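You operate a simulated robot arm through the tools that you are given. There is no shell and no other tool. Be economical: measure what you need, move in short steps, check, and stop when the job is done.

The job below is to be done with a simulated two-armed robot. You get a single attempt, and the scene is never put back.

TASK
Pick up the pale grey box labelled "soft" from the top of the carpeted bench with one hand, pass it to the other hand and put it on the top of the test bench. Set down upright: pale grey box.

Only the result counts: the job must be done as asked and must still hold three seconds after the hand-in. Knocking over, shifting, dropping, spilling or breaking anything else fails it.

THE ROBOT
Two 7-joint arms with two-finger parallel grippers on one trunk, on a base that drives. Base frame: it is fixed to the floor where the robot stands at the start and does not move with it; the origin is under the middle of the robot, x ahead of it, y to its left, z up; the surface under the hand at the start is at about z = 0.83. Units: m, rad, N and s.
The left shoulder is at the start at [0.06, 0.189, 1.203], the right one opposite. With the tool pointing down near the work surface each hand reaches from about 0.1 to 0.64 m from the robot's upright axis, wherever it stands, measured 20 degrees to its own side. Places, roughly: top of the test bench [2.9, 1.9, 0.8]. Payload 3.43 kg a hand.
The TCP of each hand is the grasp point between the finger pads, 0.03 m short of the fingertips. In the tool frame z runs along the fingers and y along their closing line. Largest opening 0.094 m; finger width 0.028, thickness 0.01; the body of the gripper, 0.05 by 0.096 m, starts 0.055 m behind the TCP.
Orientation is that of the tool frame in the base frame, as [roll, pitch, yaw] about the fixed x, y, z axes, in that order (R = Rz(yaw) Ry(pitch) Rx(roll)). With the fingers straight down and closing along the base's y, the tool's x points along the base's -x, its y along +y and its z along -z.

THE INTERFACE
- The arms move only by the tool jog_arm. It takes "left_plan", "right_plan" or both (then of equal length, played together; a hand with none holds still); each is a list of rows, each a list of 2 entries, a list of its own where there are three numbers: the shift along the tool's x, y, z in units of 50 mm (1.0 is 50 mm), then the turn, a rotation vector about the tool's x, y, z in units of 5 degrees (1.0 is 5 degrees). In form: [[[tx, ty, tz], [ax, ay, az]], ...]. A call has 1 to 8 rows; each row shifts and turns the commanded pose from where the row before left it, along the tool's axes as they then stand. "left_gripper" and "right_gripper" are, for a hand that has rows, the gripper command, from -1 (shut) to 1 (fully open), values between in proportion, set as the call begins (left out, the last holds). A call with a number of a shift or a turn outside -1 to 1 is refused whole. Each row takes 0.2 s and may step no farther than 0.05 m and 0.15 rad from the row before; otherwise, or with a gripper value out of range, the whole call is refused. Where a pose cannot be reached the arm comes as near as it can. A force on the tool above 40 N (or 10 N above the force at the start of the call, whichever is more), or a blocked arm, ends the call early, and 0.2 s more pass. The fingers move at their own pace (about 0.153 m/s each) and stop on an object; they squeeze with about 28 N. The grip force told is the motor's: it shows also when the fingers shut on nothing. Time passes only in rows, and 0.2 s behind the last, so rows that do not move let the fingers close. It gives the time, the measured TCP pose, the force on the tool (base axes), the opening and the grip force at its end, in the units of the frame above (readings bear some noise), with the torque about the TCP (base axes, N m) and any sound that the robot's microphone picked up.
- Cameras (640 x 400 px; columns grow to the right, rows downward): "scene" is now at [0.0073, -0.016, 1.7425]; the picture's right is [-0.24, -0.97, 0.00], its down [-0.81, 0.20, -0.55] and it looks along [0.53, -0.13, -0.84] (base axes); focal length 285 px, centre (320, 200). "left" rides on the left gripper at [0.076, -0.014, -0.102] in its tool frame; the picture's right is [0.18, 0.98, 0.00], its down [-0.75, 0.14, -0.64] and it looks along [-0.63, 0.12, 0.77] (tool axes); focal length 243 px, centre (320, 200). "right" rides on the right gripper at [0.076, 0.014, -0.102] in its tool frame; the picture's right is [-0.18, 0.98, 0.00], its down [-0.75, -0.14, -0.64] and it looks along [-0.63, -0.12, 0.77] (tool axes); focal length 243 px, centre (320, 200). There is no depth. A picture from a camera that has moved, and an enlarged one, comes with that camera's place and axes in the base frame and with its lens.
- capture(camera): a new picture of that camera. It takes no simulated time.
- move_column(by): slides the trunk up (or, below 0, down) by that many m; the arms and the scene camera ride with it, the base frame stays. It gives what a move gives, with no picture.
- base_move(legs): drives the robot by 1 to 6 legs, each [ahead, left, turn to the left] in m, m and rad, along the robot's own axes; the way and the turn of a leg run together, so that a leg with both is an arc; at most 1.5 m and 3.142 rad a leg. The arms and the cameras ride along, it lands a little off, and it stops where it bumps. It gives what a move gives.
- turn_head(pan, tilt): turns the head with the scene camera to pan (to the left, within 1.501 rad either way) and tilt (down, from -0.506 to 1.204), counted from straight ahead of the robot. It gives what a move gives.
- inspect(camera, box): a new picture of the part [left, top, right, bottom] of that camera's present view, enlarged. It takes no simulated time.
- job_done(): hands the job in; it is judged then, once.

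Go step by step. Nothing tells you exact positions but the pictures and the camera data: compare them with the known pose of the tool, close in by small moves and look again before you grip or let go. The budget is 120 turns and 88 pictures, counting those below and the enlarged ones. Unless the task says otherwise, let go and move clear before handing in, and close with one line.

The tools are called after "Request:" as a command line: name --argument value ..., lists and objects as JSON in quotes. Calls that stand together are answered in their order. jog_arm: Moves the arms, as the interface text tells. Its arguments: {"type":"object","properties":{"left_plan":{"type":"array"},"left_gripper":{"type":"number"},"right_plan":{"type":"array"},"right_gripper":{"type":"number"}},"required":[]} The other tools are called the same way: move_column (by) slides the trunk up or down; base_move (legs) drives the base; turn_head (pan, tilt) turns the head that bears the scene camera; capture (camera) takes a picture; inspect (camera, box) takes an enlarged picture of a part of a camera's view; job_done () hands the job in.

At the start:

```text
time_s: 0.0
left_ee_pos: [0.4436, 0.1205, 1.1086]
left_ee_rot: [3.141, 0.001, -3.141]
left_wrist_force: [0.6, -0.6, 0.0]
left_torque: [0.03, 0.0, 0.0]
left_finger_gap: 0.0942
left_finger_force: 0.1
right_ee_pos: [0.3305, -0.2483, 1.0536]
right_ee_rot: [-3.14, 0.0, -3.141]
right_wrist_force: [0.2, -0.5, -0.1]
right_torque: [-0.02, 0.0, 0.01]
right_finger_gap: 0.0941
right_finger_force: 0.0
trunk travel left (down, up): [-0.875, 0.115]
robot x, y, heading: [-0.0022, -0.0021, 0.002]
head pan, tilt: [-0.246, 0.991]
```

scene: 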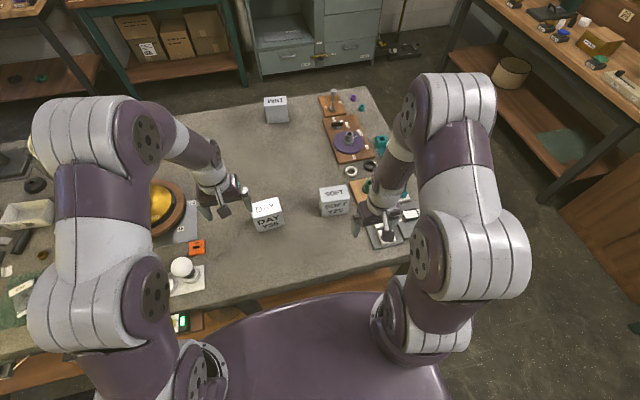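
right: 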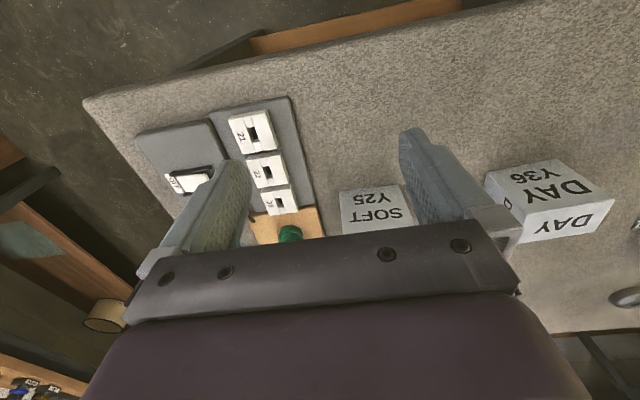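
left: 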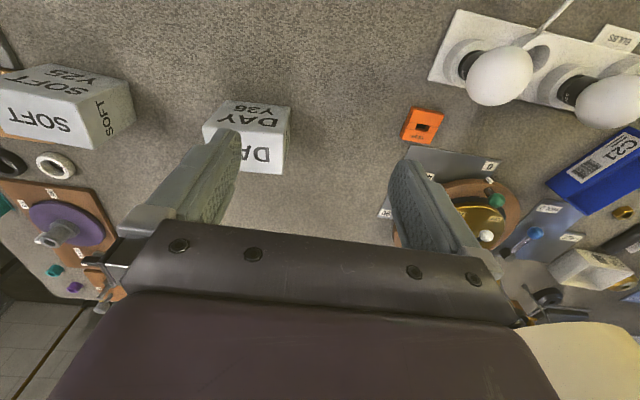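

I see several pale boxes; the one labelled SOFT stands about [0.55, -0.2]. I'll look closer to measure it.

Request:
inspect --camera "scene" --box '[240, 80, 440, 260]'

Request:
inspect --camera "right" --box '[320, 120, 640, 320]'

Request:
inspect --camera "left" --box '[0, 40, 320, 240]'

```text
2.22 times, centred on (340, 170) of scene
camera zoom: at [0.0073, -0.016, 1.7425], right [-0.24, -0.97, 0.0], down [-0.81, 0.2, -0.55], along [0.53, -0.13, -0.84], focal length 634 px, centre (276, 267)
```

zoom: 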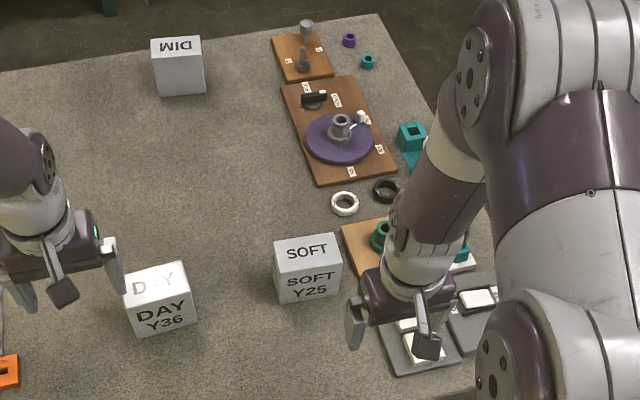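

```text
2.00 times, centred on (480, 220) of right
camera zoom: at [0.2523, -0.234, 1.1563], right [0.18, 0.98, 0.0], down [0.75, -0.14, 0.64], along [0.63, -0.12, -0.77], focal length 485 px, centre (0, 160)
```

zoom: 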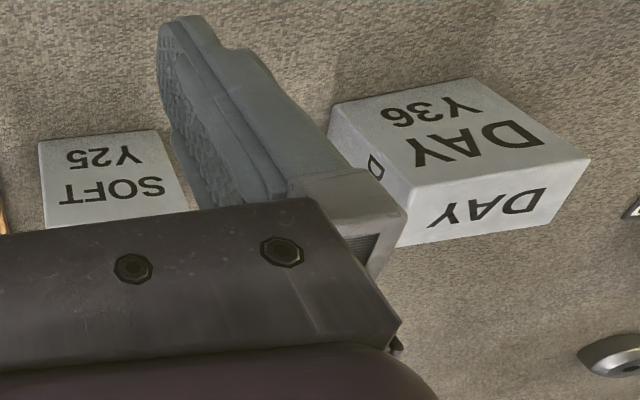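

```text
2.00 times, centred on (160, 140) of left
camera zoom: at [0.3679, 0.1054, 1.2109], right [-0.18, 0.98, 0.0], down [0.75, 0.14, 0.64], along [0.63, 0.12, -0.77], focal length 485 px, centre (640, 320)
```

zoom: 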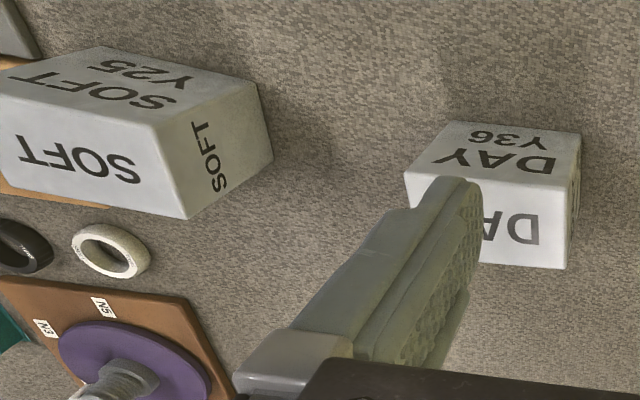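

SOFT box: about 0.10 wide in y and 0.06 deep in x, about 0.095 tall, centred near [0.54, -0.20]. I'll grip it across its depth (x), right hand first. Both hands need turning a quarter so their fingers close along x, cameras facing outward.

Request:
jog_arm --right_plan '[[[0, 0, 0], [0, 0, -1]], [[0, 0, 0], [0, 0, -1]], [[0, 0, 0], [0, 0, -1]], [[0, 0, 0], [0, 0, -1]], [[0, 0, 0], [0, 0, -1]], [[0, 0, 0], [0, 0, -1]], [[0, 0, 0], [0, 0, -1]], [[0, 0, 0], [0, 0, -1]]]' --left_plan '[[[0, 0, 0], [0, 0, 1]], [[0, 0, 0], [0, 0, 1]], [[0, 0, 0], [0, 0, 1]], [[0, 0, 0], [0, 0, 1]], [[0, 0, 0], [0, 0, 1]], [[0, 0, 0], [0, 0, 1]], [[0, 0, 0], [0, 0, 1]], [[0, 0, 0], [0, 0, 1]]]' --right_gripper 1 --left_gripper 1

Request:
jog_arm --right_plan '[[[0, 0, 0], [0, 0, -1]], [[0, 0, 0], [0, 0, -1]], [[0, 0, 0], [0, 0, -1]], [[0, 0, 0], [0, 0, -1]], [[0, 0, 0], [0, 0, -1]], [[0, 0, 0], [0, 0, -1]], [[0, 0, 0], [0, 0, -1]], [[0, 0, 0], [0, 0, -1]]]' --left_plan '[[[0, 0, 0], [0, 0, 1]], [[0, 0, 0], [0, 0, 1]], [[0, 0, 0], [0, 0, 1]], [[0, 0, 0], [0, 0, 1]], [[0, 0, 0], [0, 0, 1]], [[0, 0, 0], [0, 0, 1]], [[0, 0, 0], [0, 0, 1]], [[0, 0, 0], [0, 0, 1]]]'

Request:
jog_arm --right_plan '[[[0, 0, 0], [0, 0, -1]], [[0, 0, 0], [0, 0, -1]]]' --left_plan '[[[0, 0, 0], [0, 0, 1]], [[0, 0, 0], [0, 0, 1]]]'

```text
time_s: 1.8
left_ee_pos: [0.4448, 0.121, 1.1082]
left_ee_rot: [3.141, -0.001, 2.441]
left_wrist_force: [-0.4, 1.1, 0.6]
left_torque: [0.01, 0.0, 0.01]
left_finger_gap: 0.0939
left_finger_force: 0.0
right_ee_pos: [0.3297, -0.2496, 1.0535]
right_ee_rot: [3.14, -0.002, -2.442]
right_wrist_force: [-0.3, 0.5, -0.8]
right_torque: [-0.01, -0.01, 0.03]
right_finger_gap: 0.0942
right_finger_force: 0.0
trunk travel left (down, up): [-0.875, 0.115]
robot x, y, heading: [0.0001, -0.0033, 0.001]
head pan, tilt: [-0.246, 0.991]
```

```text
time_s: 3.6
left_ee_pos: [0.4451, 0.1221, 1.1089]
left_ee_rot: [3.141, -0.001, 1.743]
left_wrist_force: [0.3, 0.6, -0.6]
left_torque: [0.0, -0.01, -0.03]
left_finger_gap: 0.0941
left_finger_force: 0.0
right_ee_pos: [0.329, -0.2486, 1.0537]
right_ee_rot: [-3.14, 0.0, -1.745]
right_wrist_force: [0.6, -0.5, -0.4]
right_torque: [0.0, 0.01, -0.03]
right_finger_gap: 0.0939
right_finger_force: 0.1
trunk travel left (down, up): [-0.875, 0.115]
robot x, y, heading: [-0.0007, 0.0012, 0.006]
head pan, tilt: [-0.246, 0.991]
```

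```text
time_s: 4.2
left_ee_pos: [0.444, 0.1211, 1.1094]
left_ee_rot: [-3.141, -0.001, 1.57]
left_wrist_force: [0.3, -0.2, 0.3]
left_torque: [-0.01, 0.0, 0.02]
left_finger_gap: 0.094
left_finger_force: 0.1
right_ee_pos: [0.3298, -0.2486, 1.0532]
right_ee_rot: [-3.141, 0.0, -1.569]
right_wrist_force: [0.0, -0.3, 0.2]
right_torque: [0.02, 0.0, -0.01]
right_finger_gap: 0.0939
right_finger_force: 0.1
trunk travel left (down, up): [-0.875, 0.115]
robot x, y, heading: [-0.003, 0.0001, -0.003]
head pan, tilt: [-0.246, 0.991]
```

Now the right hand goes over and tilts 30° to approach from the robot's right side, staying high.

Request:
jog_arm --right_plan '[[[1, 0, 0], [0, 0, 0]], [[0, -0.7, 0], [0, -1, 0]], [[0, -0.7, 0], [0, -1, 0]], [[0, -0.7, 0], [0, -1, 0]], [[0, -0.7, 0], [0, -1, 0]], [[0, -0.7, 0], [0, -1, 0]], [[0, -0.7, 0], [0, -1, 0]]]'

Request:
capture --camera "right"

Request:
capture --camera "scene"

Request:
capture --camera "left"

```text
time_s: 5.8
left_ee_pos: [0.4449, 0.1191, 1.1074]
left_ee_rot: [-3.14, -0.002, 1.569]
left_wrist_force: [-0.1, 0.1, -0.5]
left_torque: [0.05, 0.03, -0.01]
left_finger_gap: 0.094
left_finger_force: 0.0
right_ee_pos: [0.5136, -0.2866, 1.043]
right_ee_rot: [-3.14, 0.514, -1.575]
right_wrist_force: [-0.3, 0.2, -0.8]
right_torque: [-0.01, -0.02, -0.02]
right_finger_gap: 0.094
right_finger_force: 0.1
right hand out of reach, approached as far as the arm can: row 7
trunk travel left (down, up): [-0.875, 0.115]
robot x, y, heading: [0.0002, -0.0015, 0.004]
head pan, tilt: [-0.246, 0.991]
```

```text
81 pictures are left
camera right: at [0.4983, -0.4024, 1.0958], right [-0.98, 0.16, 0.09], down [0.14, 0.34, 0.93], along [0.12, 0.93, -0.36], focal length 243 px, centre (320, 200)
```

right: 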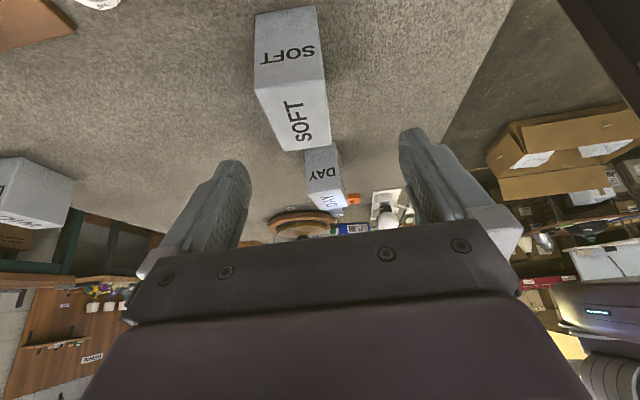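

```text
80 pictures are left
camera scene: at [0.0092, -0.0173, 1.7426], right [-0.24, -0.97, 0.0], down [-0.81, 0.2, -0.55], along [0.53, -0.13, -0.84], focal length 285 px, centre (320, 200)
```

scene: 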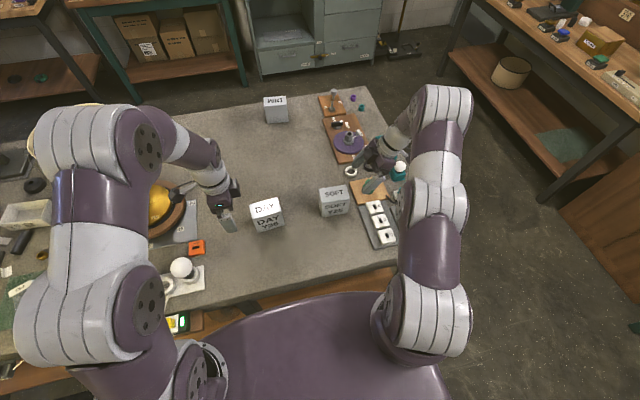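

```text
79 pictures are left
camera left: at [0.4309, 0.195, 1.2099], right [0.98, 0.18, 0.0], down [0.14, -0.75, 0.64], along [0.12, -0.63, -0.77], focal length 243 px, centre (320, 200)
```

left: 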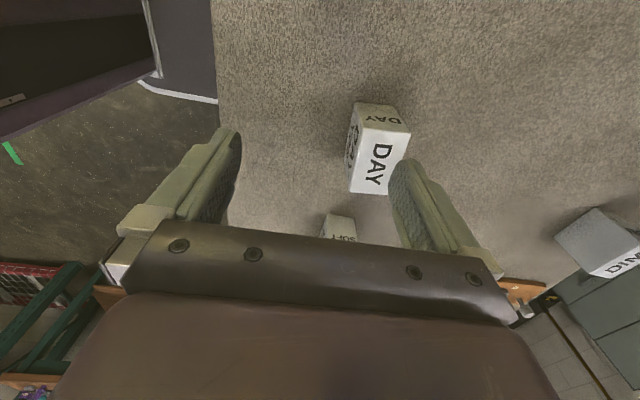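

The far pose is a little out of reach, so I'll step the base 0.15 m to the right, so that the box lies more straight ahead.

Request:
base_move --legs '[[0, -0.15, 0]]'

Request:
capture --camera "scene"

```text
time_s: 7.2
left_ee_pos: [0.4445, -0.0279, 1.1077]
left_ee_rot: [3.142, 0.002, 1.571]
left_wrist_force: [-0.3, -0.5, -0.1]
left_torque: [-0.02, 0.0, -0.01]
left_finger_gap: 0.0937
left_finger_force: 0.1
right_ee_pos: [0.5146, -0.4353, 1.0454]
right_ee_rot: [-3.134, 0.507, -1.571]
right_wrist_force: [-0.4, 0.4, 0.7]
right_torque: [-0.02, 0.0, 0.01]
right_finger_gap: 0.094
right_finger_force: 0.1
trunk travel left (down, up): [-0.875, 0.115]
robot x, y, heading: [0.0042, -0.1528, -0.001]
head pan, tilt: [-0.246, 0.991]
```

```text
78 pictures are left
camera scene: at [0.0071, -0.1634, 1.7425], right [-0.24, -0.97, 0.0], down [-0.81, 0.2, -0.55], along [0.53, -0.13, -0.84], focal length 285 px, centre (320, 200)
```

scene: 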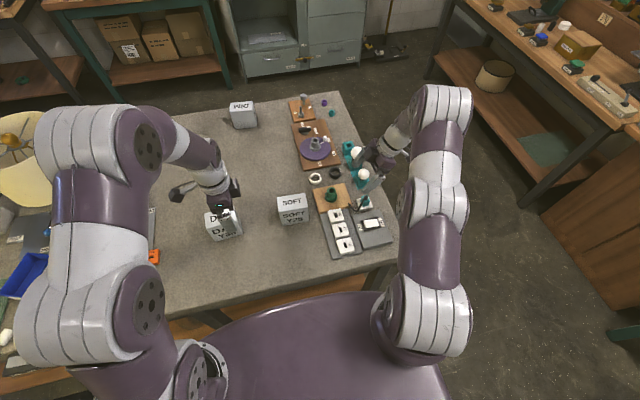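

Request:
jog_arm --right_plan '[[[-0.5, -0.11, 0.59], [0.1, 0, 0.17]], [[-0.5, -0.11, 0.59], [0.1, 0, 0.17]], [[-0.5, -0.11, 0.59], [0.1, 0, 0.17]], [[-0.5, -0.11, 0.59], [0.1, 0, 0.17]]]'

Request:
capture --camera "right"

Request:
capture --camera "left"

Request:
inspect --camera "scene" --box '[200, 130, 400, 260]'

```text
time_s: 8.2
left_ee_pos: [0.4438, -0.0287, 1.1085]
left_ee_rot: [3.141, 0.005, 1.57]
left_wrist_force: [0.0, -0.1, 0.5]
left_torque: [0.0, 0.0, -0.01]
left_finger_gap: 0.0937
left_finger_force: 0.0
right_ee_pos: [0.547, -0.2897, 0.9892]
right_ee_rot: [-3.134, 0.508, -1.639]
right_wrist_force: [0.8, -0.5, -1.0]
right_torque: [-0.04, -0.01, 0.01]
right_finger_gap: 0.094
right_finger_force: 0.1
trunk travel left (down, up): [-0.875, 0.115]
robot x, y, heading: [0.0009, -0.1476, 0.002]
head pan, tilt: [-0.246, 0.991]
```

```text
77 pictures are left
camera right: at [0.5229, -0.4045, 1.0419], right [-0.97, 0.23, 0.08], down [0.16, 0.34, 0.93], along [0.19, 0.91, -0.36], focal length 243 px, centre (320, 200)
```

right: 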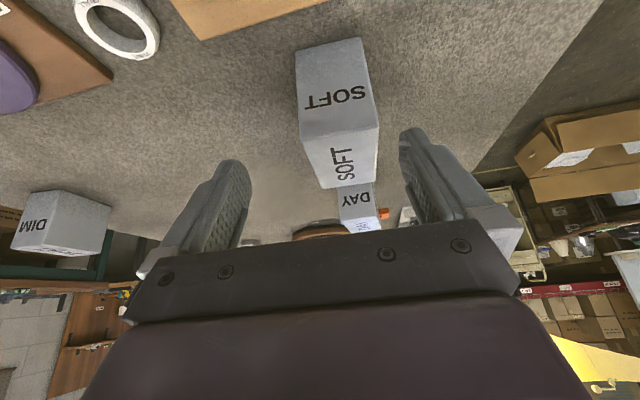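

```text
76 pictures are left
camera left: at [0.4301, 0.0476, 1.2096], right [0.98, 0.18, 0.0], down [0.14, -0.75, 0.64], along [0.12, -0.63, -0.77], focal length 243 px, centre (320, 200)
```

left: 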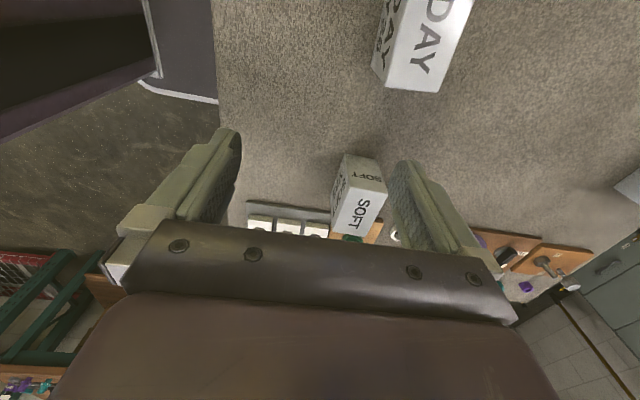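

```text
3.08 times, centred on (300, 195) of scene
camera zoom: at [0.0082, -0.1637, 1.7425], right [-0.24, -0.97, 0.0], down [-0.81, 0.2, -0.55], along [0.53, -0.13, -0.84], focal length 878 px, centre (382, 215)
```

zoom: 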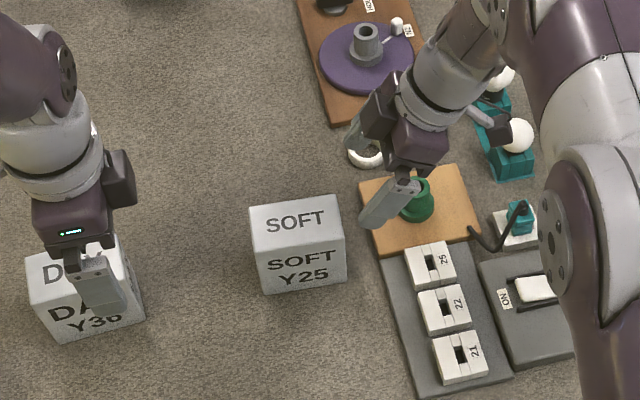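

Box centre estimated at [0.537, -0.193], top z ≈ 0.923, yaw ≈ -3.5°. I advance along the fingers with them straddling the box.

Request:
jog_arm --right_plan '[[[-0.05, 0.1, 0.7], [0, 0, 0]], [[-0.05, 0.1, 0.7], [0, 0, 0]], [[-0.05, 0.1, 0.7], [0, 0, 0]]]'

Request:
capture --camera "right"

Request:
capture --camera "left"

Request:
inspect --camera "scene" --box '[200, 130, 400, 260]'

```text
time_s: 9.0
left_ee_pos: [0.4441, -0.03, 1.1083]
left_ee_rot: [-3.141, -0.001, 1.571]
left_wrist_force: [0.2, 0.1, -0.2]
left_torque: [0.03, 0.0, -0.04]
left_finger_gap: 0.0938
left_finger_force: 0.0
right_ee_pos: [0.5293, -0.2302, 0.8998]
right_ee_rot: [-3.133, 0.511, -1.637]
right_wrist_force: [-0.9, 0.6, 0.1]
right_torque: [0.01, 0.03, -0.02]
right_finger_gap: 0.094
right_finger_force: 0.1
trunk travel left (down, up): [-0.875, 0.115]
robot x, y, heading: [0.0012, -0.1503, 0.001]
head pan, tilt: [-0.246, 0.991]
```

```text
74 pictures are left
camera right: at [0.5058, -0.3455, 0.9521], right [-0.97, 0.23, 0.08], down [0.16, 0.33, 0.93], along [0.19, 0.91, -0.36], focal length 243 px, centre (320, 200)
```

right: 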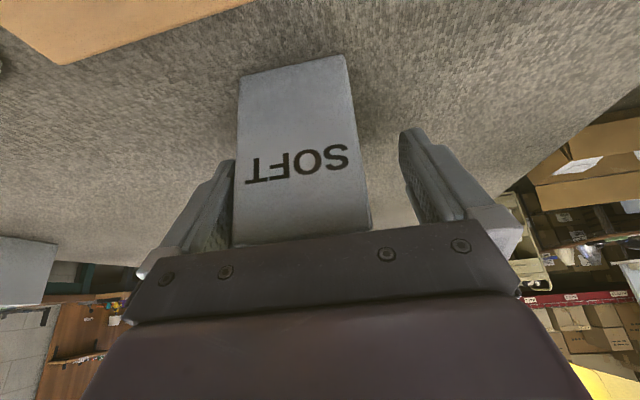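

```text
73 pictures are left
camera left: at [0.4296, 0.0458, 1.2102], right [0.98, 0.18, 0.0], down [0.14, -0.75, 0.64], along [0.12, -0.63, -0.77], focal length 243 px, centre (320, 200)
```

left: 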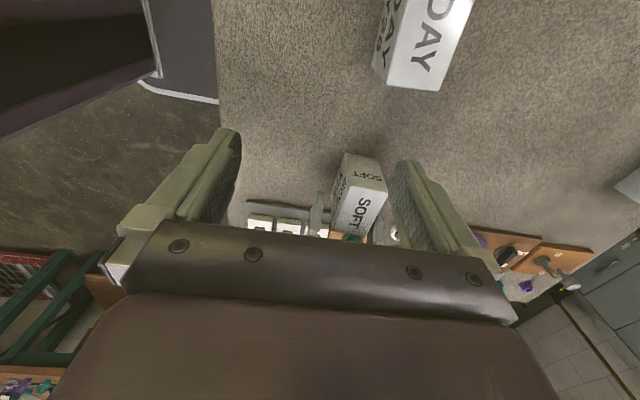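

```text
3.08 times, centred on (300, 195) of scene
camera zoom: at [0.0075, -0.1664, 1.7425], right [-0.24, -0.97, 0.0], down [-0.81, 0.2, -0.55], along [0.53, -0.13, -0.84], focal length 878 px, centre (382, 215)
```

zoom: 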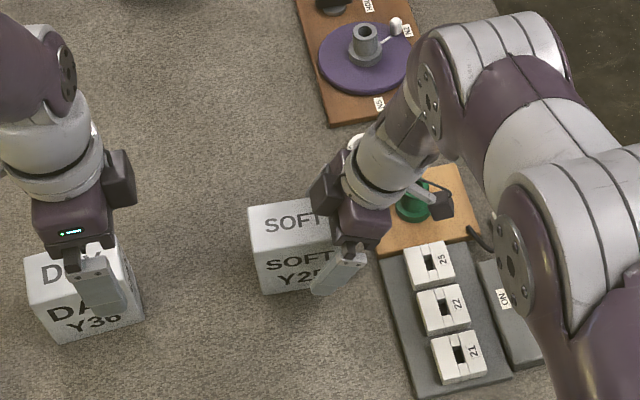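

Slightly off centre; shift +x 8 mm, then close.

Request:
jog_arm --right_plan '[[[0, -0.16, 0], [0, 0, 0]], [[0, 0, 0], [0, 0, 0]]]'

Request:
jog_arm --right_plan '[[[0, 0, 0], [0, 0, 0]], [[0, 0, 0], [0, 0, 0]], [[0, 0, 0], [0, 0, 0]]]' --right_gripper 0.17

Request:
capture --camera "right"

```text
time_s: 9.6
left_ee_pos: [0.4442, -0.0307, 1.1078]
left_ee_rot: [3.141, 0.001, 1.571]
left_wrist_force: [0.1, 0.3, 0.1]
left_torque: [-0.01, -0.03, 0.01]
left_finger_gap: 0.0941
left_finger_force: 0.0
right_ee_pos: [0.5395, -0.2313, 0.9001]
right_ee_rot: [-3.133, 0.511, -1.639]
right_wrist_force: [-0.2, 0.0, -0.7]
right_torque: [0.01, -0.01, 0.02]
right_finger_gap: 0.0939
right_finger_force: 0.1
trunk travel left (down, up): [-0.875, 0.115]
robot x, y, heading: [0.0019, -0.1509, 0.001]
head pan, tilt: [-0.246, 0.991]
```

```text
time_s: 10.4
left_ee_pos: [0.4439, -0.0289, 1.1077]
left_ee_rot: [3.141, -0.001, 1.57]
left_wrist_force: [-0.9, -0.4, -0.2]
left_torque: [0.01, -0.01, 0.01]
left_finger_gap: 0.094
left_finger_force: 0.1
right_ee_pos: [0.5385, -0.2319, 0.9009]
right_ee_rot: [-3.132, 0.51, -1.64]
right_wrist_force: [-0.8, -0.1, 0.3]
right_torque: [0.08, 0.06, 0.04]
right_finger_gap: 0.0662
right_finger_force: 28.2
trunk travel left (down, up): [-0.875, 0.115]
robot x, y, heading: [-0.0037, -0.1539, 0.004]
head pan, tilt: [-0.246, 0.991]
```

```text
71 pictures are left
camera right: at [0.5148, -0.3467, 0.9534], right [-0.97, 0.23, 0.08], down [0.16, 0.33, 0.93], along [0.19, 0.91, -0.36], focal length 243 px, centre (320, 200)
```

right: 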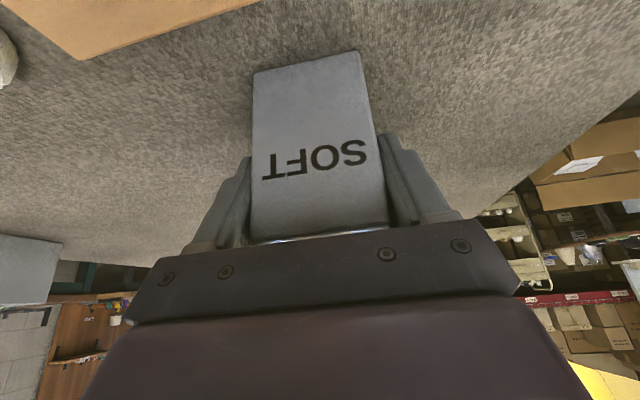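

Gripped (gap 0.066). Lift straight up.

Request:
jog_arm --right_plan '[[[-0.2, 0, -0.35], [0, 0, 0]], [[-0.39, 0, -0.7], [0, 0, 0]], [[-0.39, 0, -0.7], [0, 0, 0]], [[-0.39, 0, -0.7], [0, 0, 0]], [[-0.39, 0, -0.7], [0, 0, 0]]]' --right_gripper -0.2

Request:
capture --camera "right"

Request:
capture --camera "left"

Request:
capture --camera "scene"

```text
time_s: 11.6
left_ee_pos: [0.4443, -0.0304, 1.1078]
left_ee_rot: [-3.14, 0.001, 1.569]
left_wrist_force: [0.1, 0.2, -0.5]
left_torque: [-0.01, -0.03, -0.02]
left_finger_gap: 0.0942
left_finger_force: 0.0
right_ee_pos: [0.539, -0.2344, 1.0849]
right_ee_rot: [-3.134, 0.506, -1.639]
right_wrist_force: [-0.5, -0.2, -0.7]
right_torque: [-0.06, -0.01, -0.01]
right_finger_gap: 0.0662
right_finger_force: 27.7
trunk travel left (down, up): [-0.875, 0.115]
robot x, y, heading: [0.0021, -0.1485, 0.004]
head pan, tilt: [-0.246, 0.991]
```

```text
70 pictures are left
camera right: at [0.5147, -0.3496, 1.1371], right [-0.97, 0.23, 0.08], down [0.16, 0.34, 0.93], along [0.19, 0.91, -0.36], focal length 243 px, centre (320, 200)
```

right: 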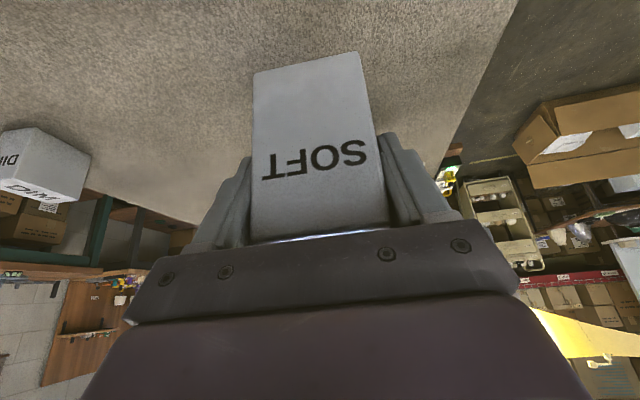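

```text
69 pictures are left
camera left: at [0.4286, 0.0461, 1.2104], right [0.98, 0.18, 0.0], down [0.14, -0.75, 0.64], along [0.12, -0.63, -0.77], focal length 243 px, centre (320, 200)
```

left: 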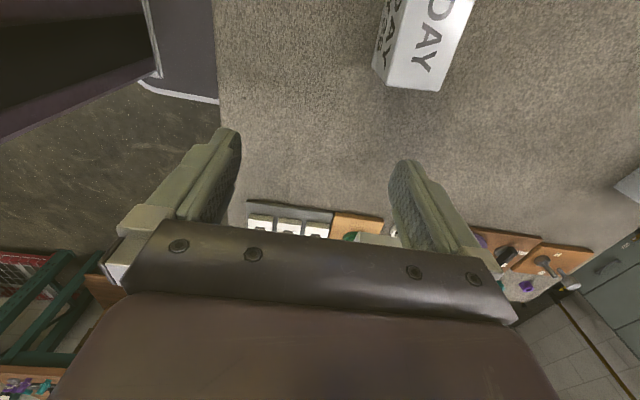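

```text
68 pictures are left
camera scene: at [0.0062, -0.1662, 1.7424], right [-0.24, -0.97, 0.0], down [-0.81, 0.2, -0.55], along [0.53, -0.13, -0.84], focal length 285 px, centre (320, 200)
```

scene: 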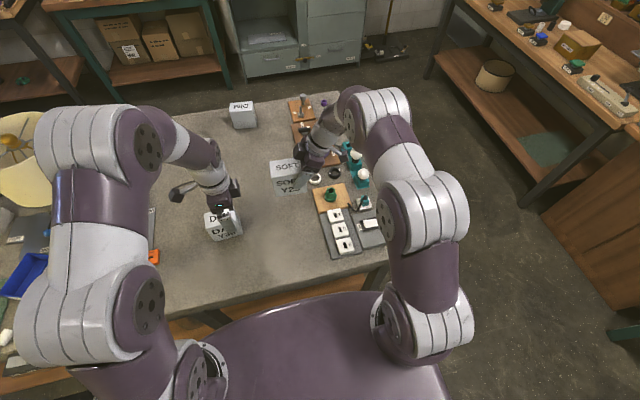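

Held firmly. Now the left hand retreats to its side and starts tilting the other way, while the right carries the box to the middle.

Request:
jog_arm --left_plan '[[[0.9, 0, 0], [0, 0, 0]], [[0.9, 0, 0], [0, 0, 0]], [[0.9, 0, 0], [0, 0, 0]], [[0.9, 0, 0], [0, 0, 0]], [[0, 0, 0], [0, -1, 0]], [[0, 0, 0], [0, -1, 0]], [[0, 0, 0], [0, -1, 0]], [[0, 0, 0], [0, -1, 0]]]' --right_plan '[[[0, 0, 0], [0, 0, 0]], [[0, 0, 0], [0, 0, 0]], [[0, 0, 0], [0, 0, 0]], [[0, 0, 0], [0, 0, 0]], [[-0.19, 0.466, 0.106], [0, 0, 0]], [[-0.19, 0.466, 0.106], [0, 0, 0]], [[-0.19, 0.466, 0.106], [0, 0, 0]], [[-0.19, 0.466, 0.106], [0, 0, 0]]]'

Request:
jog_arm --left_plan '[[[0, 0, 0], [0, -1, 0]], [[0, 0, 0], [0, -1, 0]], [[0, 0, 0], [0, -1, 0]]]'

Request:
capture --camera "left"

Request:
capture --camera "scene"

```text
time_s: 13.4
left_ee_pos: [0.442, 0.1496, 1.1082]
left_ee_rot: [-3.141, 0.35, 1.57]
left_wrist_force: [0.1, 0.4, 0.4]
left_torque: [0.0, 0.02, 0.01]
left_finger_gap: 0.0941
left_finger_force: 0.2
right_ee_pos: [0.4464, -0.184, 1.0819]
right_ee_rot: [-3.132, 0.508, -1.637]
right_wrist_force: [0.9, -0.5, -1.8]
right_torque: [-0.09, -0.04, -0.05]
right_finger_gap: 0.0662
right_finger_force: 28.7
trunk travel left (down, up): [-0.875, 0.115]
robot x, y, heading: [0.0002, -0.15, 0.003]
head pan, tilt: [-0.246, 0.991]
```

```text
time_s: 14.2
left_ee_pos: [0.4311, 0.1366, 1.0957]
left_ee_rot: [3.141, 0.611, 1.573]
left_wrist_force: [-0.2, -0.5, -1.3]
left_torque: [0.01, -0.02, 0.02]
left_finger_gap: 0.0941
left_finger_force: 0.0
left hand out of reach, approached as far as the arm can: row 3
right_ee_pos: [0.4477, -0.1857, 1.0806]
right_ee_rot: [-3.134, 0.51, -1.638]
right_wrist_force: [0.3, -0.2, -1.8]
right_torque: [-0.04, -0.01, -0.03]
right_finger_gap: 0.0662
right_finger_force: 27.8
trunk travel left (down, up): [-0.875, 0.115]
robot x, y, heading: [0.0011, -0.1502, -0.002]
head pan, tilt: [-0.246, 0.991]
```

```text
67 pictures are left
camera left: at [0.4164, 0.2569, 1.1351], right [0.98, 0.15, -0.11], down [0.14, -0.25, 0.96], along [0.12, -0.96, -0.27], focal length 243 px, centre (320, 200)
```

left: 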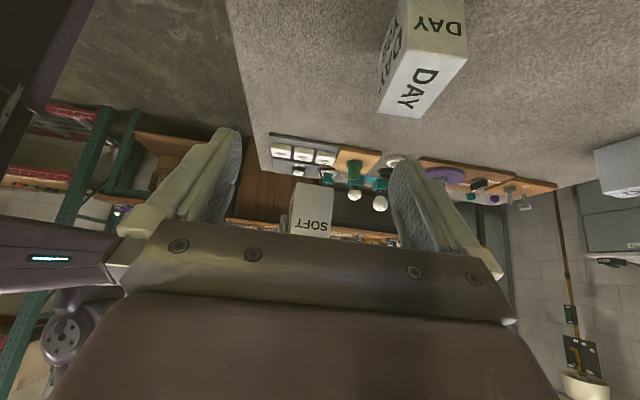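

```text
66 pictures are left
camera scene: at [0.0082, -0.1662, 1.7425], right [-0.24, -0.97, 0.0], down [-0.81, 0.2, -0.55], along [0.53, -0.13, -0.84], focal length 285 px, centre (320, 200)
```

scene: 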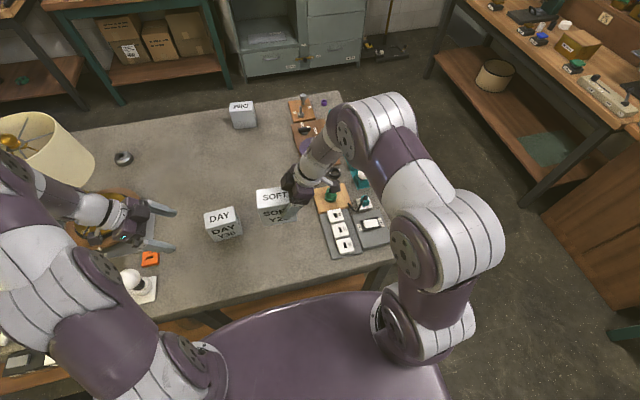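

Box centre now about [0.449, -0.147, 1.057]. Bring the left hand to a pre-grasp ~0.11 m back along its finger axis.

Request:
jog_arm --left_plan '[[[-0.77, 0.1, 0.2], [0.09, 0, 0.13]], [[-0.77, 0.1, 0.2], [0.09, 0, 0.13]], [[-0.77, 0.1, 0.2], [0.09, 0, 0.13]], [[-0.77, 0.1, 0.2], [0.09, 0, 0.13]], [[-0.77, 0.1, 0.2], [0.09, 0, 0.13]]]'

Request:
capture --camera "left"

Request:
capture --camera "scene"

```text
time_s: 15.4
left_ee_pos: [0.4513, -0.052, 1.1652]
left_ee_rot: [3.141, 0.608, 1.503]
left_wrist_force: [-0.5, -0.9, 0.0]
left_torque: [-0.02, 0.01, 0.01]
left_finger_gap: 0.0941
left_finger_force: 0.0
right_ee_pos: [0.4484, -0.1864, 1.0816]
right_ee_rot: [-3.132, 0.509, -1.64]
right_wrist_force: [0.8, 0.5, -1.7]
right_torque: [-0.04, -0.04, 0.01]
right_finger_gap: 0.0661
right_finger_force: 27.7
trunk travel left (down, up): [-0.875, 0.115]
robot x, y, heading: [-0.0007, -0.1533, 0.002]
head pan, tilt: [-0.246, 0.991]
```

```text
65 pictures are left
camera left: at [0.4449, 0.0704, 1.2055], right [0.99, 0.08, -0.11], down [0.12, -0.26, 0.96], along [0.05, -0.96, -0.27], focal length 243 px, centre (320, 200)
```

left: 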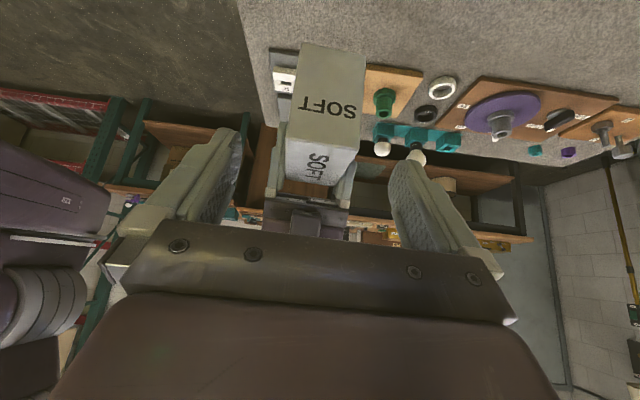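

```text
64 pictures are left
camera scene: at [0.007, -0.1681, 1.7424], right [-0.24, -0.97, 0.0], down [-0.81, 0.2, -0.55], along [0.53, -0.13, -0.84], focal length 285 px, centre (320, 200)
```

scene: 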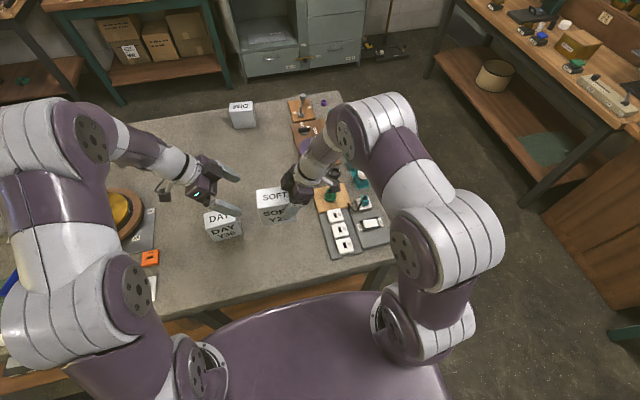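

Request:
jog_arm --left_plan '[[[-0.01, 0.03, 0.725], [0, 0, 0]], [[-0.01, 0.03, 0.725], [0, 0, 0]], [[-0.01, 0.03, 0.725], [0, 0, 0]]]'

Request:
capture --camera "left"

Request:
inspect --camera "scene" --box '[180, 120, 380, 245]'

Request:
capture --camera "right"

```text
time_s: 16.2
left_ee_pos: [0.4522, -0.1117, 1.0763]
left_ee_rot: [-3.14, 0.61, 1.502]
left_wrist_force: [0.2, -0.3, 0.0]
left_torque: [0.01, 0.0, -0.01]
left_finger_gap: 0.0937
left_finger_force: 0.1
right_ee_pos: [0.4493, -0.1855, 1.0805]
right_ee_rot: [-3.132, 0.509, -1.64]
right_wrist_force: [0.4, 0.0, -0.8]
right_torque: [-0.02, -0.03, 0.03]
right_finger_gap: 0.066
right_finger_force: 28.0
trunk travel left (down, up): [-0.875, 0.115]
robot x, y, heading: [-0.0004, -0.1521, -0.002]
head pan, tilt: [-0.246, 0.991]
```

```text
63 pictures are left
camera left: at [0.4466, 0.009, 1.1156], right [0.99, 0.08, -0.1], down [0.12, -0.26, 0.96], along [0.05, -0.96, -0.27], focal length 243 px, centre (320, 200)
```

left: 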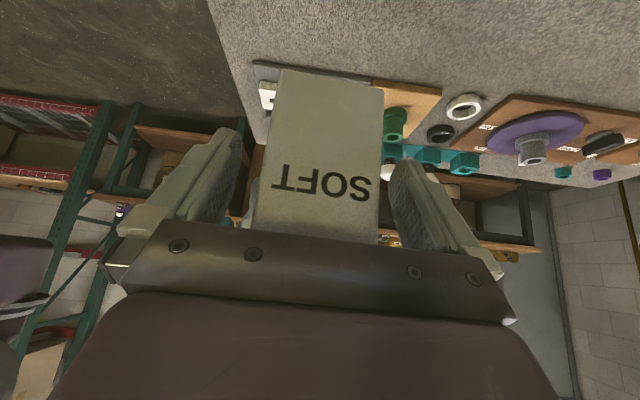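

```text
3.20 times, centred on (280, 182) of scene
camera zoom: at [0.0081, -0.1665, 1.7425], right [-0.24, -0.97, 0.0], down [-0.81, 0.2, -0.55], along [0.53, -0.13, -0.84], focal length 913 px, centre (448, 256)
```

zoom: 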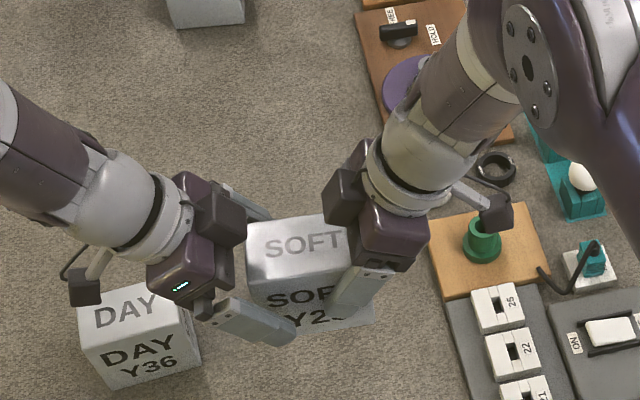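

```text
61 pictures are left
camera right: at [0.4246, -0.2996, 1.1342], right [-0.97, 0.23, 0.08], down [0.16, 0.33, 0.93], along [0.19, 0.91, -0.36], focal length 243 px, centre (320, 200)
```

right: 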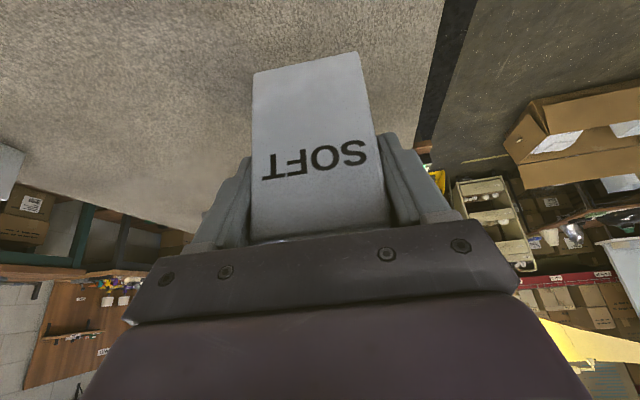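

Left fingers straddle the box, well centred; 8 mm deeper in -y and then close the left.

Request:
jog_arm --left_plan '[[[-0.14, 0.02, 0.1], [0, 0, 0]], [[0, 0, 0], [0, 0, 0]]]'

Request:
jog_arm --left_plan '[[[0, 0, 0], [0, 0, 0]], [[0, 0, 0], [0, 0, 0]], [[0, 0, 0], [0, 0, 0]]]' --left_gripper -0.2

Request:
capture --camera "left"

Request:
inspect --camera "scene" --box '[180, 120, 380, 245]'

```text
time_s: 16.8
left_ee_pos: [0.4531, -0.1214, 1.0753]
left_ee_rot: [-3.142, 0.611, 1.504]
left_wrist_force: [0.3, -1.4, 0.2]
left_torque: [0.0, -0.01, -0.02]
left_finger_gap: 0.0938
left_finger_force: 0.1
right_ee_pos: [0.45, -0.1848, 1.0815]
right_ee_rot: [-3.132, 0.507, -1.638]
right_wrist_force: [0.3, 0.0, -2.2]
right_torque: [-0.06, -0.02, -0.01]
right_finger_gap: 0.0661
right_finger_force: 28.4
trunk travel left (down, up): [-0.875, 0.115]
robot x, y, heading: [-0.0019, -0.1468, -0.0]
head pan, tilt: [-0.246, 0.991]
```

```text
time_s: 17.6
left_ee_pos: [0.4519, -0.1206, 1.0751]
left_ee_rot: [3.141, 0.612, 1.503]
left_wrist_force: [-5.3, 0.9, 2.7]
left_torque: [-0.18, -0.33, -0.08]
left_finger_gap: 0.0659
left_finger_force: 27.7
right_ee_pos: [0.4487, -0.1845, 1.083]
right_ee_rot: [-3.133, 0.509, -1.64]
right_wrist_force: [4.8, 0.0, -4.1]
right_torque: [-0.06, 0.3, -0.25]
right_finger_gap: 0.0659
right_finger_force: 27.9
trunk travel left (down, up): [-0.875, 0.115]
robot x, y, heading: [-0.0039, -0.1476, 0.004]
head pan, tilt: [-0.246, 0.991]
```

```text
60 pictures are left
camera left: at [0.4462, -0.0002, 1.1161], right [0.99, 0.08, -0.11], down [0.12, -0.26, 0.96], along [0.05, -0.96, -0.27], focal length 243 px, centre (320, 200)
```

left: 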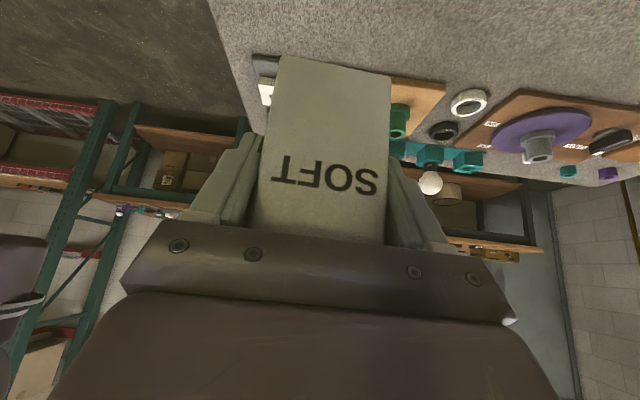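

```text
3.20 times, centred on (280, 182) of scene
camera zoom: at [0.0075, -0.1663, 1.7425], right [-0.24, -0.97, 0.0], down [-0.81, 0.2, -0.55], along [0.53, -0.13, -0.84], focal length 913 px, centre (448, 256)
```

zoom: 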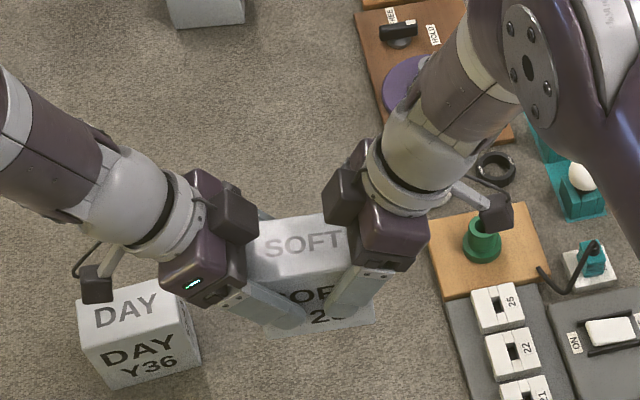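

Both hands hold it. Release the right and back it out along its finger axis.

Request:
jog_arm --right_plan '[[[0, 0, 0], [0, 0, 0]], [[0, 0, 0], [0, 0, 0]]]' --right_gripper 1

Request:
jog_arm --right_plan '[[[0, 0, -0.4], [0, 0, 0]], [[0, 0, -0.8], [0, 0, 0]], [[0, 0, -0.8], [0, 0, 0]], [[0.4, 0, -0.8], [0, 0, 0]]]'

Request:
capture --camera "left"

Request:
capture --camera "scene"

```text
time_s: 18.2
left_ee_pos: [0.4527, -0.1218, 1.0756]
left_ee_rot: [3.14, 0.611, 1.503]
left_wrist_force: [0.0, 0.4, -0.7]
left_torque: [0.04, 0.01, 0.03]
left_finger_gap: 0.0662
left_finger_force: 28.3
right_ee_pos: [0.4478, -0.1851, 1.0815]
right_ee_rot: [-3.132, 0.508, -1.636]
right_wrist_force: [0.6, -0.4, 0.3]
right_torque: [-0.01, 0.0, 0.05]
right_finger_gap: 0.0935
right_finger_force: 0.1
trunk travel left (down, up): [-0.875, 0.115]
robot x, y, heading: [-0.0009, -0.1487, 0.003]
head pan, tilt: [-0.246, 0.991]
```

```text
time_s: 19.2
left_ee_pos: [0.4513, -0.1234, 1.0765]
left_ee_rot: [-3.141, 0.609, 1.504]
left_wrist_force: [-0.1, 0.1, 0.1]
left_torque: [0.05, -0.02, -0.01]
left_finger_gap: 0.0659
left_finger_force: 27.7
right_ee_pos: [0.4431, -0.2705, 1.1974]
right_ee_rot: [-3.133, 0.509, -1.639]
right_wrist_force: [-0.7, 0.4, -0.4]
right_torque: [0.01, 0.02, 0.0]
right_finger_gap: 0.0943
right_finger_force: 0.0
trunk travel left (down, up): [-0.875, 0.115]
robot x, y, heading: [-0.0013, -0.148, -0.001]
head pan, tilt: [-0.246, 0.991]
```

```text
58 pictures are left
camera left: at [0.4458, -0.0012, 1.1165], right [0.99, 0.08, -0.1], down [0.12, -0.26, 0.96], along [0.05, -0.96, -0.27], focal length 243 px, centre (320, 200)
```

left: 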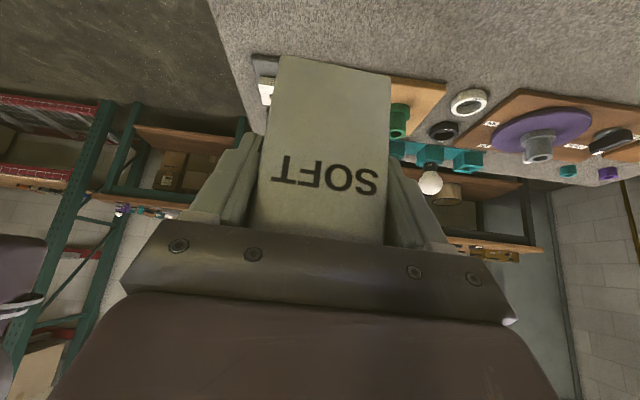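

```text
57 pictures are left
camera scene: at [0.0067, -0.168, 1.7424], right [-0.24, -0.97, 0.0], down [-0.81, 0.2, -0.55], along [0.53, -0.13, -0.84], focal length 285 px, centre (320, 200)
```

scene: 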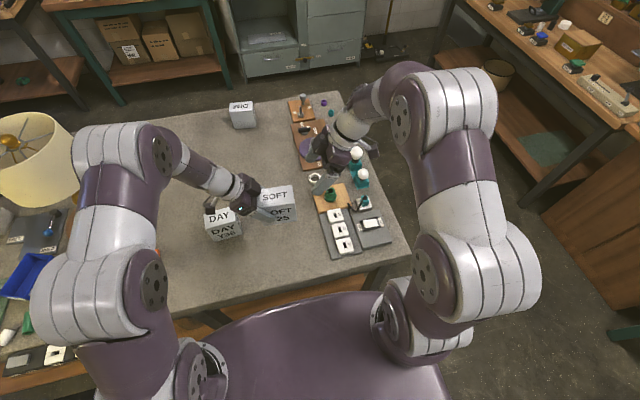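

The left hand holds the box alone and it is upright. Now I look around for the route to the test bench.

Request:
turn_head --pan 0.6 --tilt 0.45

Request:
capture --camera "scene"

Request:
turn_head --pan 1.5 --tilt 0.55

Request:
capture --camera "scene"

Request:
turn_head --pan -1.5 --tilt 0.55

Request:
capture --camera "scene"

Request:
turn_head --pan -0.4 --tilt 0.45

Request:
capture --camera "scene"

```text
time_s: 20.3
left_ee_pos: [0.4531, -0.122, 1.0761]
left_ee_rot: [-3.142, 0.611, 1.503]
left_wrist_force: [-0.3, 0.3, -0.8]
left_torque: [0.05, 0.01, -0.01]
left_finger_gap: 0.0664
left_finger_force: 27.5
right_ee_pos: [0.4429, -0.269, 1.1968]
right_ee_rot: [-3.132, 0.511, -1.64]
right_wrist_force: [0.1, 0.6, 1.1]
right_torque: [0.0, 0.0, -0.03]
right_finger_gap: 0.094
right_finger_force: 0.1
trunk travel left (down, up): [-0.875, 0.115]
robot x, y, heading: [0.0031, -0.1527, 0.001]
head pan, tilt: [0.6, 0.45]
```

```text
56 pictures are left
camera scene: at [0.0152, -0.0977, 1.7874], right [0.56, -0.83, 0.0], down [-0.36, -0.25, -0.9], along [0.74, 0.51, -0.44], focal length 285 px, centre (320, 200)
```

scene: 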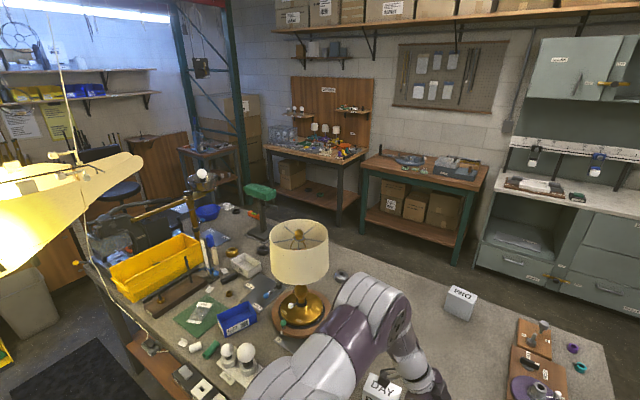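

```text
time_s: 21.5
left_ee_pos: [0.4534, -0.1224, 1.0775]
left_ee_rot: [-3.141, 0.611, 1.502]
left_wrist_force: [-0.2, 0.9, -0.1]
left_torque: [0.05, 0.02, -0.02]
left_finger_gap: 0.0659
left_finger_force: 28.0
right_ee_pos: [0.4429, -0.2694, 1.1958]
right_ee_rot: [-3.134, 0.51, -1.639]
right_wrist_force: [0.1, -0.6, -0.1]
right_torque: [-0.01, -0.03, 0.02]
right_finger_gap: 0.094
right_finger_force: 0.1
trunk travel left (down, up): [-0.875, 0.115]
robot x, y, heading: [-0.0009, -0.1495, -0.003]
head pan, tilt: [1.499, 0.55]
```

```text
55 pictures are left
camera scene: at [-0.0541, -0.0598, 1.7784], right [1.0, -0.07, 0.0], down [-0.04, -0.52, -0.85], along [0.06, 0.85, -0.52], focal length 285 px, centre (320, 200)
```

scene: 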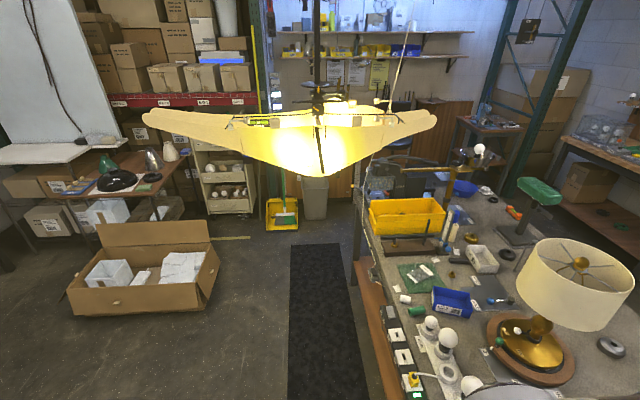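

```text
time_s: 24.1
left_ee_pos: [0.4515, -0.1217, 1.0761]
left_ee_rot: [-3.141, 0.611, 1.502]
left_wrist_force: [0.3, 1.1, -0.1]
left_torque: [0.07, 0.02, 0.03]
left_finger_gap: 0.0661
left_finger_force: 28.3
right_ee_pos: [0.4433, -0.2674, 1.1964]
right_ee_rot: [-3.134, 0.509, -1.638]
right_wrist_force: [0.0, -0.3, -0.4]
right_torque: [0.04, -0.02, -0.01]
right_finger_gap: 0.0939
right_finger_force: 0.2
trunk travel left (down, up): [-0.875, 0.115]
robot x, y, heading: [0.001, -0.1533, 0.001]
head pan, tilt: [-1.499, 0.55]
```

```text
54 pictures are left
camera scene: at [-0.0541, -0.2389, 1.7784], right [-1.0, -0.07, 0.0], down [-0.04, 0.52, -0.85], along [0.06, -0.85, -0.52], focal length 285 px, centre (320, 200)
```

scene: 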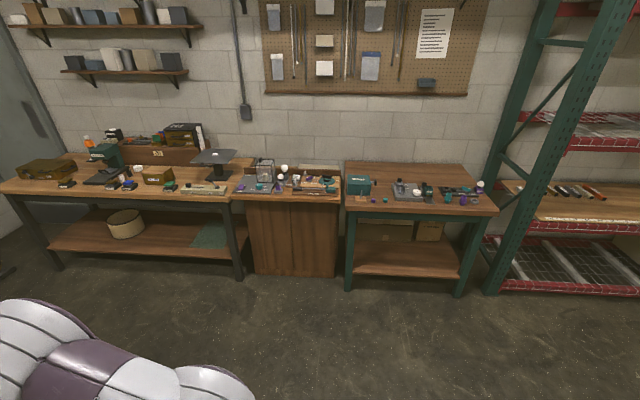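

```text
time_s: 25.5
left_ee_pos: [0.4536, -0.1218, 1.0757]
left_ee_rot: [-3.141, 0.611, 1.502]
left_wrist_force: [-1.1, -0.1, 0.0]
left_torque: [0.08, 0.0, 0.0]
left_finger_gap: 0.0659
left_finger_force: 28.3
right_ee_pos: [0.4443, -0.2685, 1.1966]
right_ee_rot: [-3.132, 0.51, -1.638]
right_wrist_force: [-0.8, 0.7, -0.1]
right_torque: [0.03, -0.01, 0.0]
right_finger_gap: 0.0942
right_finger_force: 0.1
trunk travel left (down, up): [-0.875, 0.115]
robot x, y, heading: [0.0002, -0.1508, -0.0]
head pan, tilt: [-0.4, 0.45]
```

```text
53 pictures are left
camera scene: at [0.0241, -0.1851, 1.7874], right [-0.39, -0.92, 0.0], down [-0.4, 0.17, -0.9], along [0.83, -0.35, -0.44], focal length 285 px, centre (320, 200)
```

scene: 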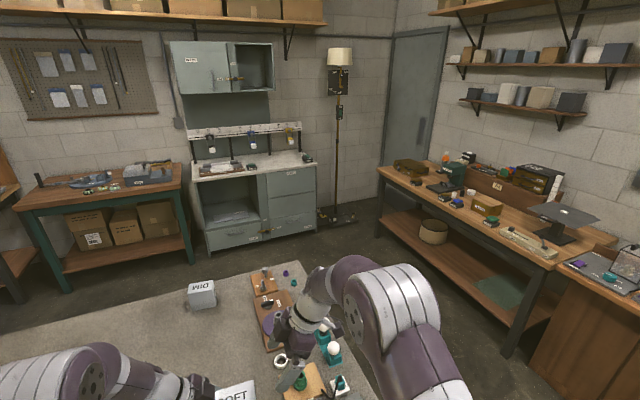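

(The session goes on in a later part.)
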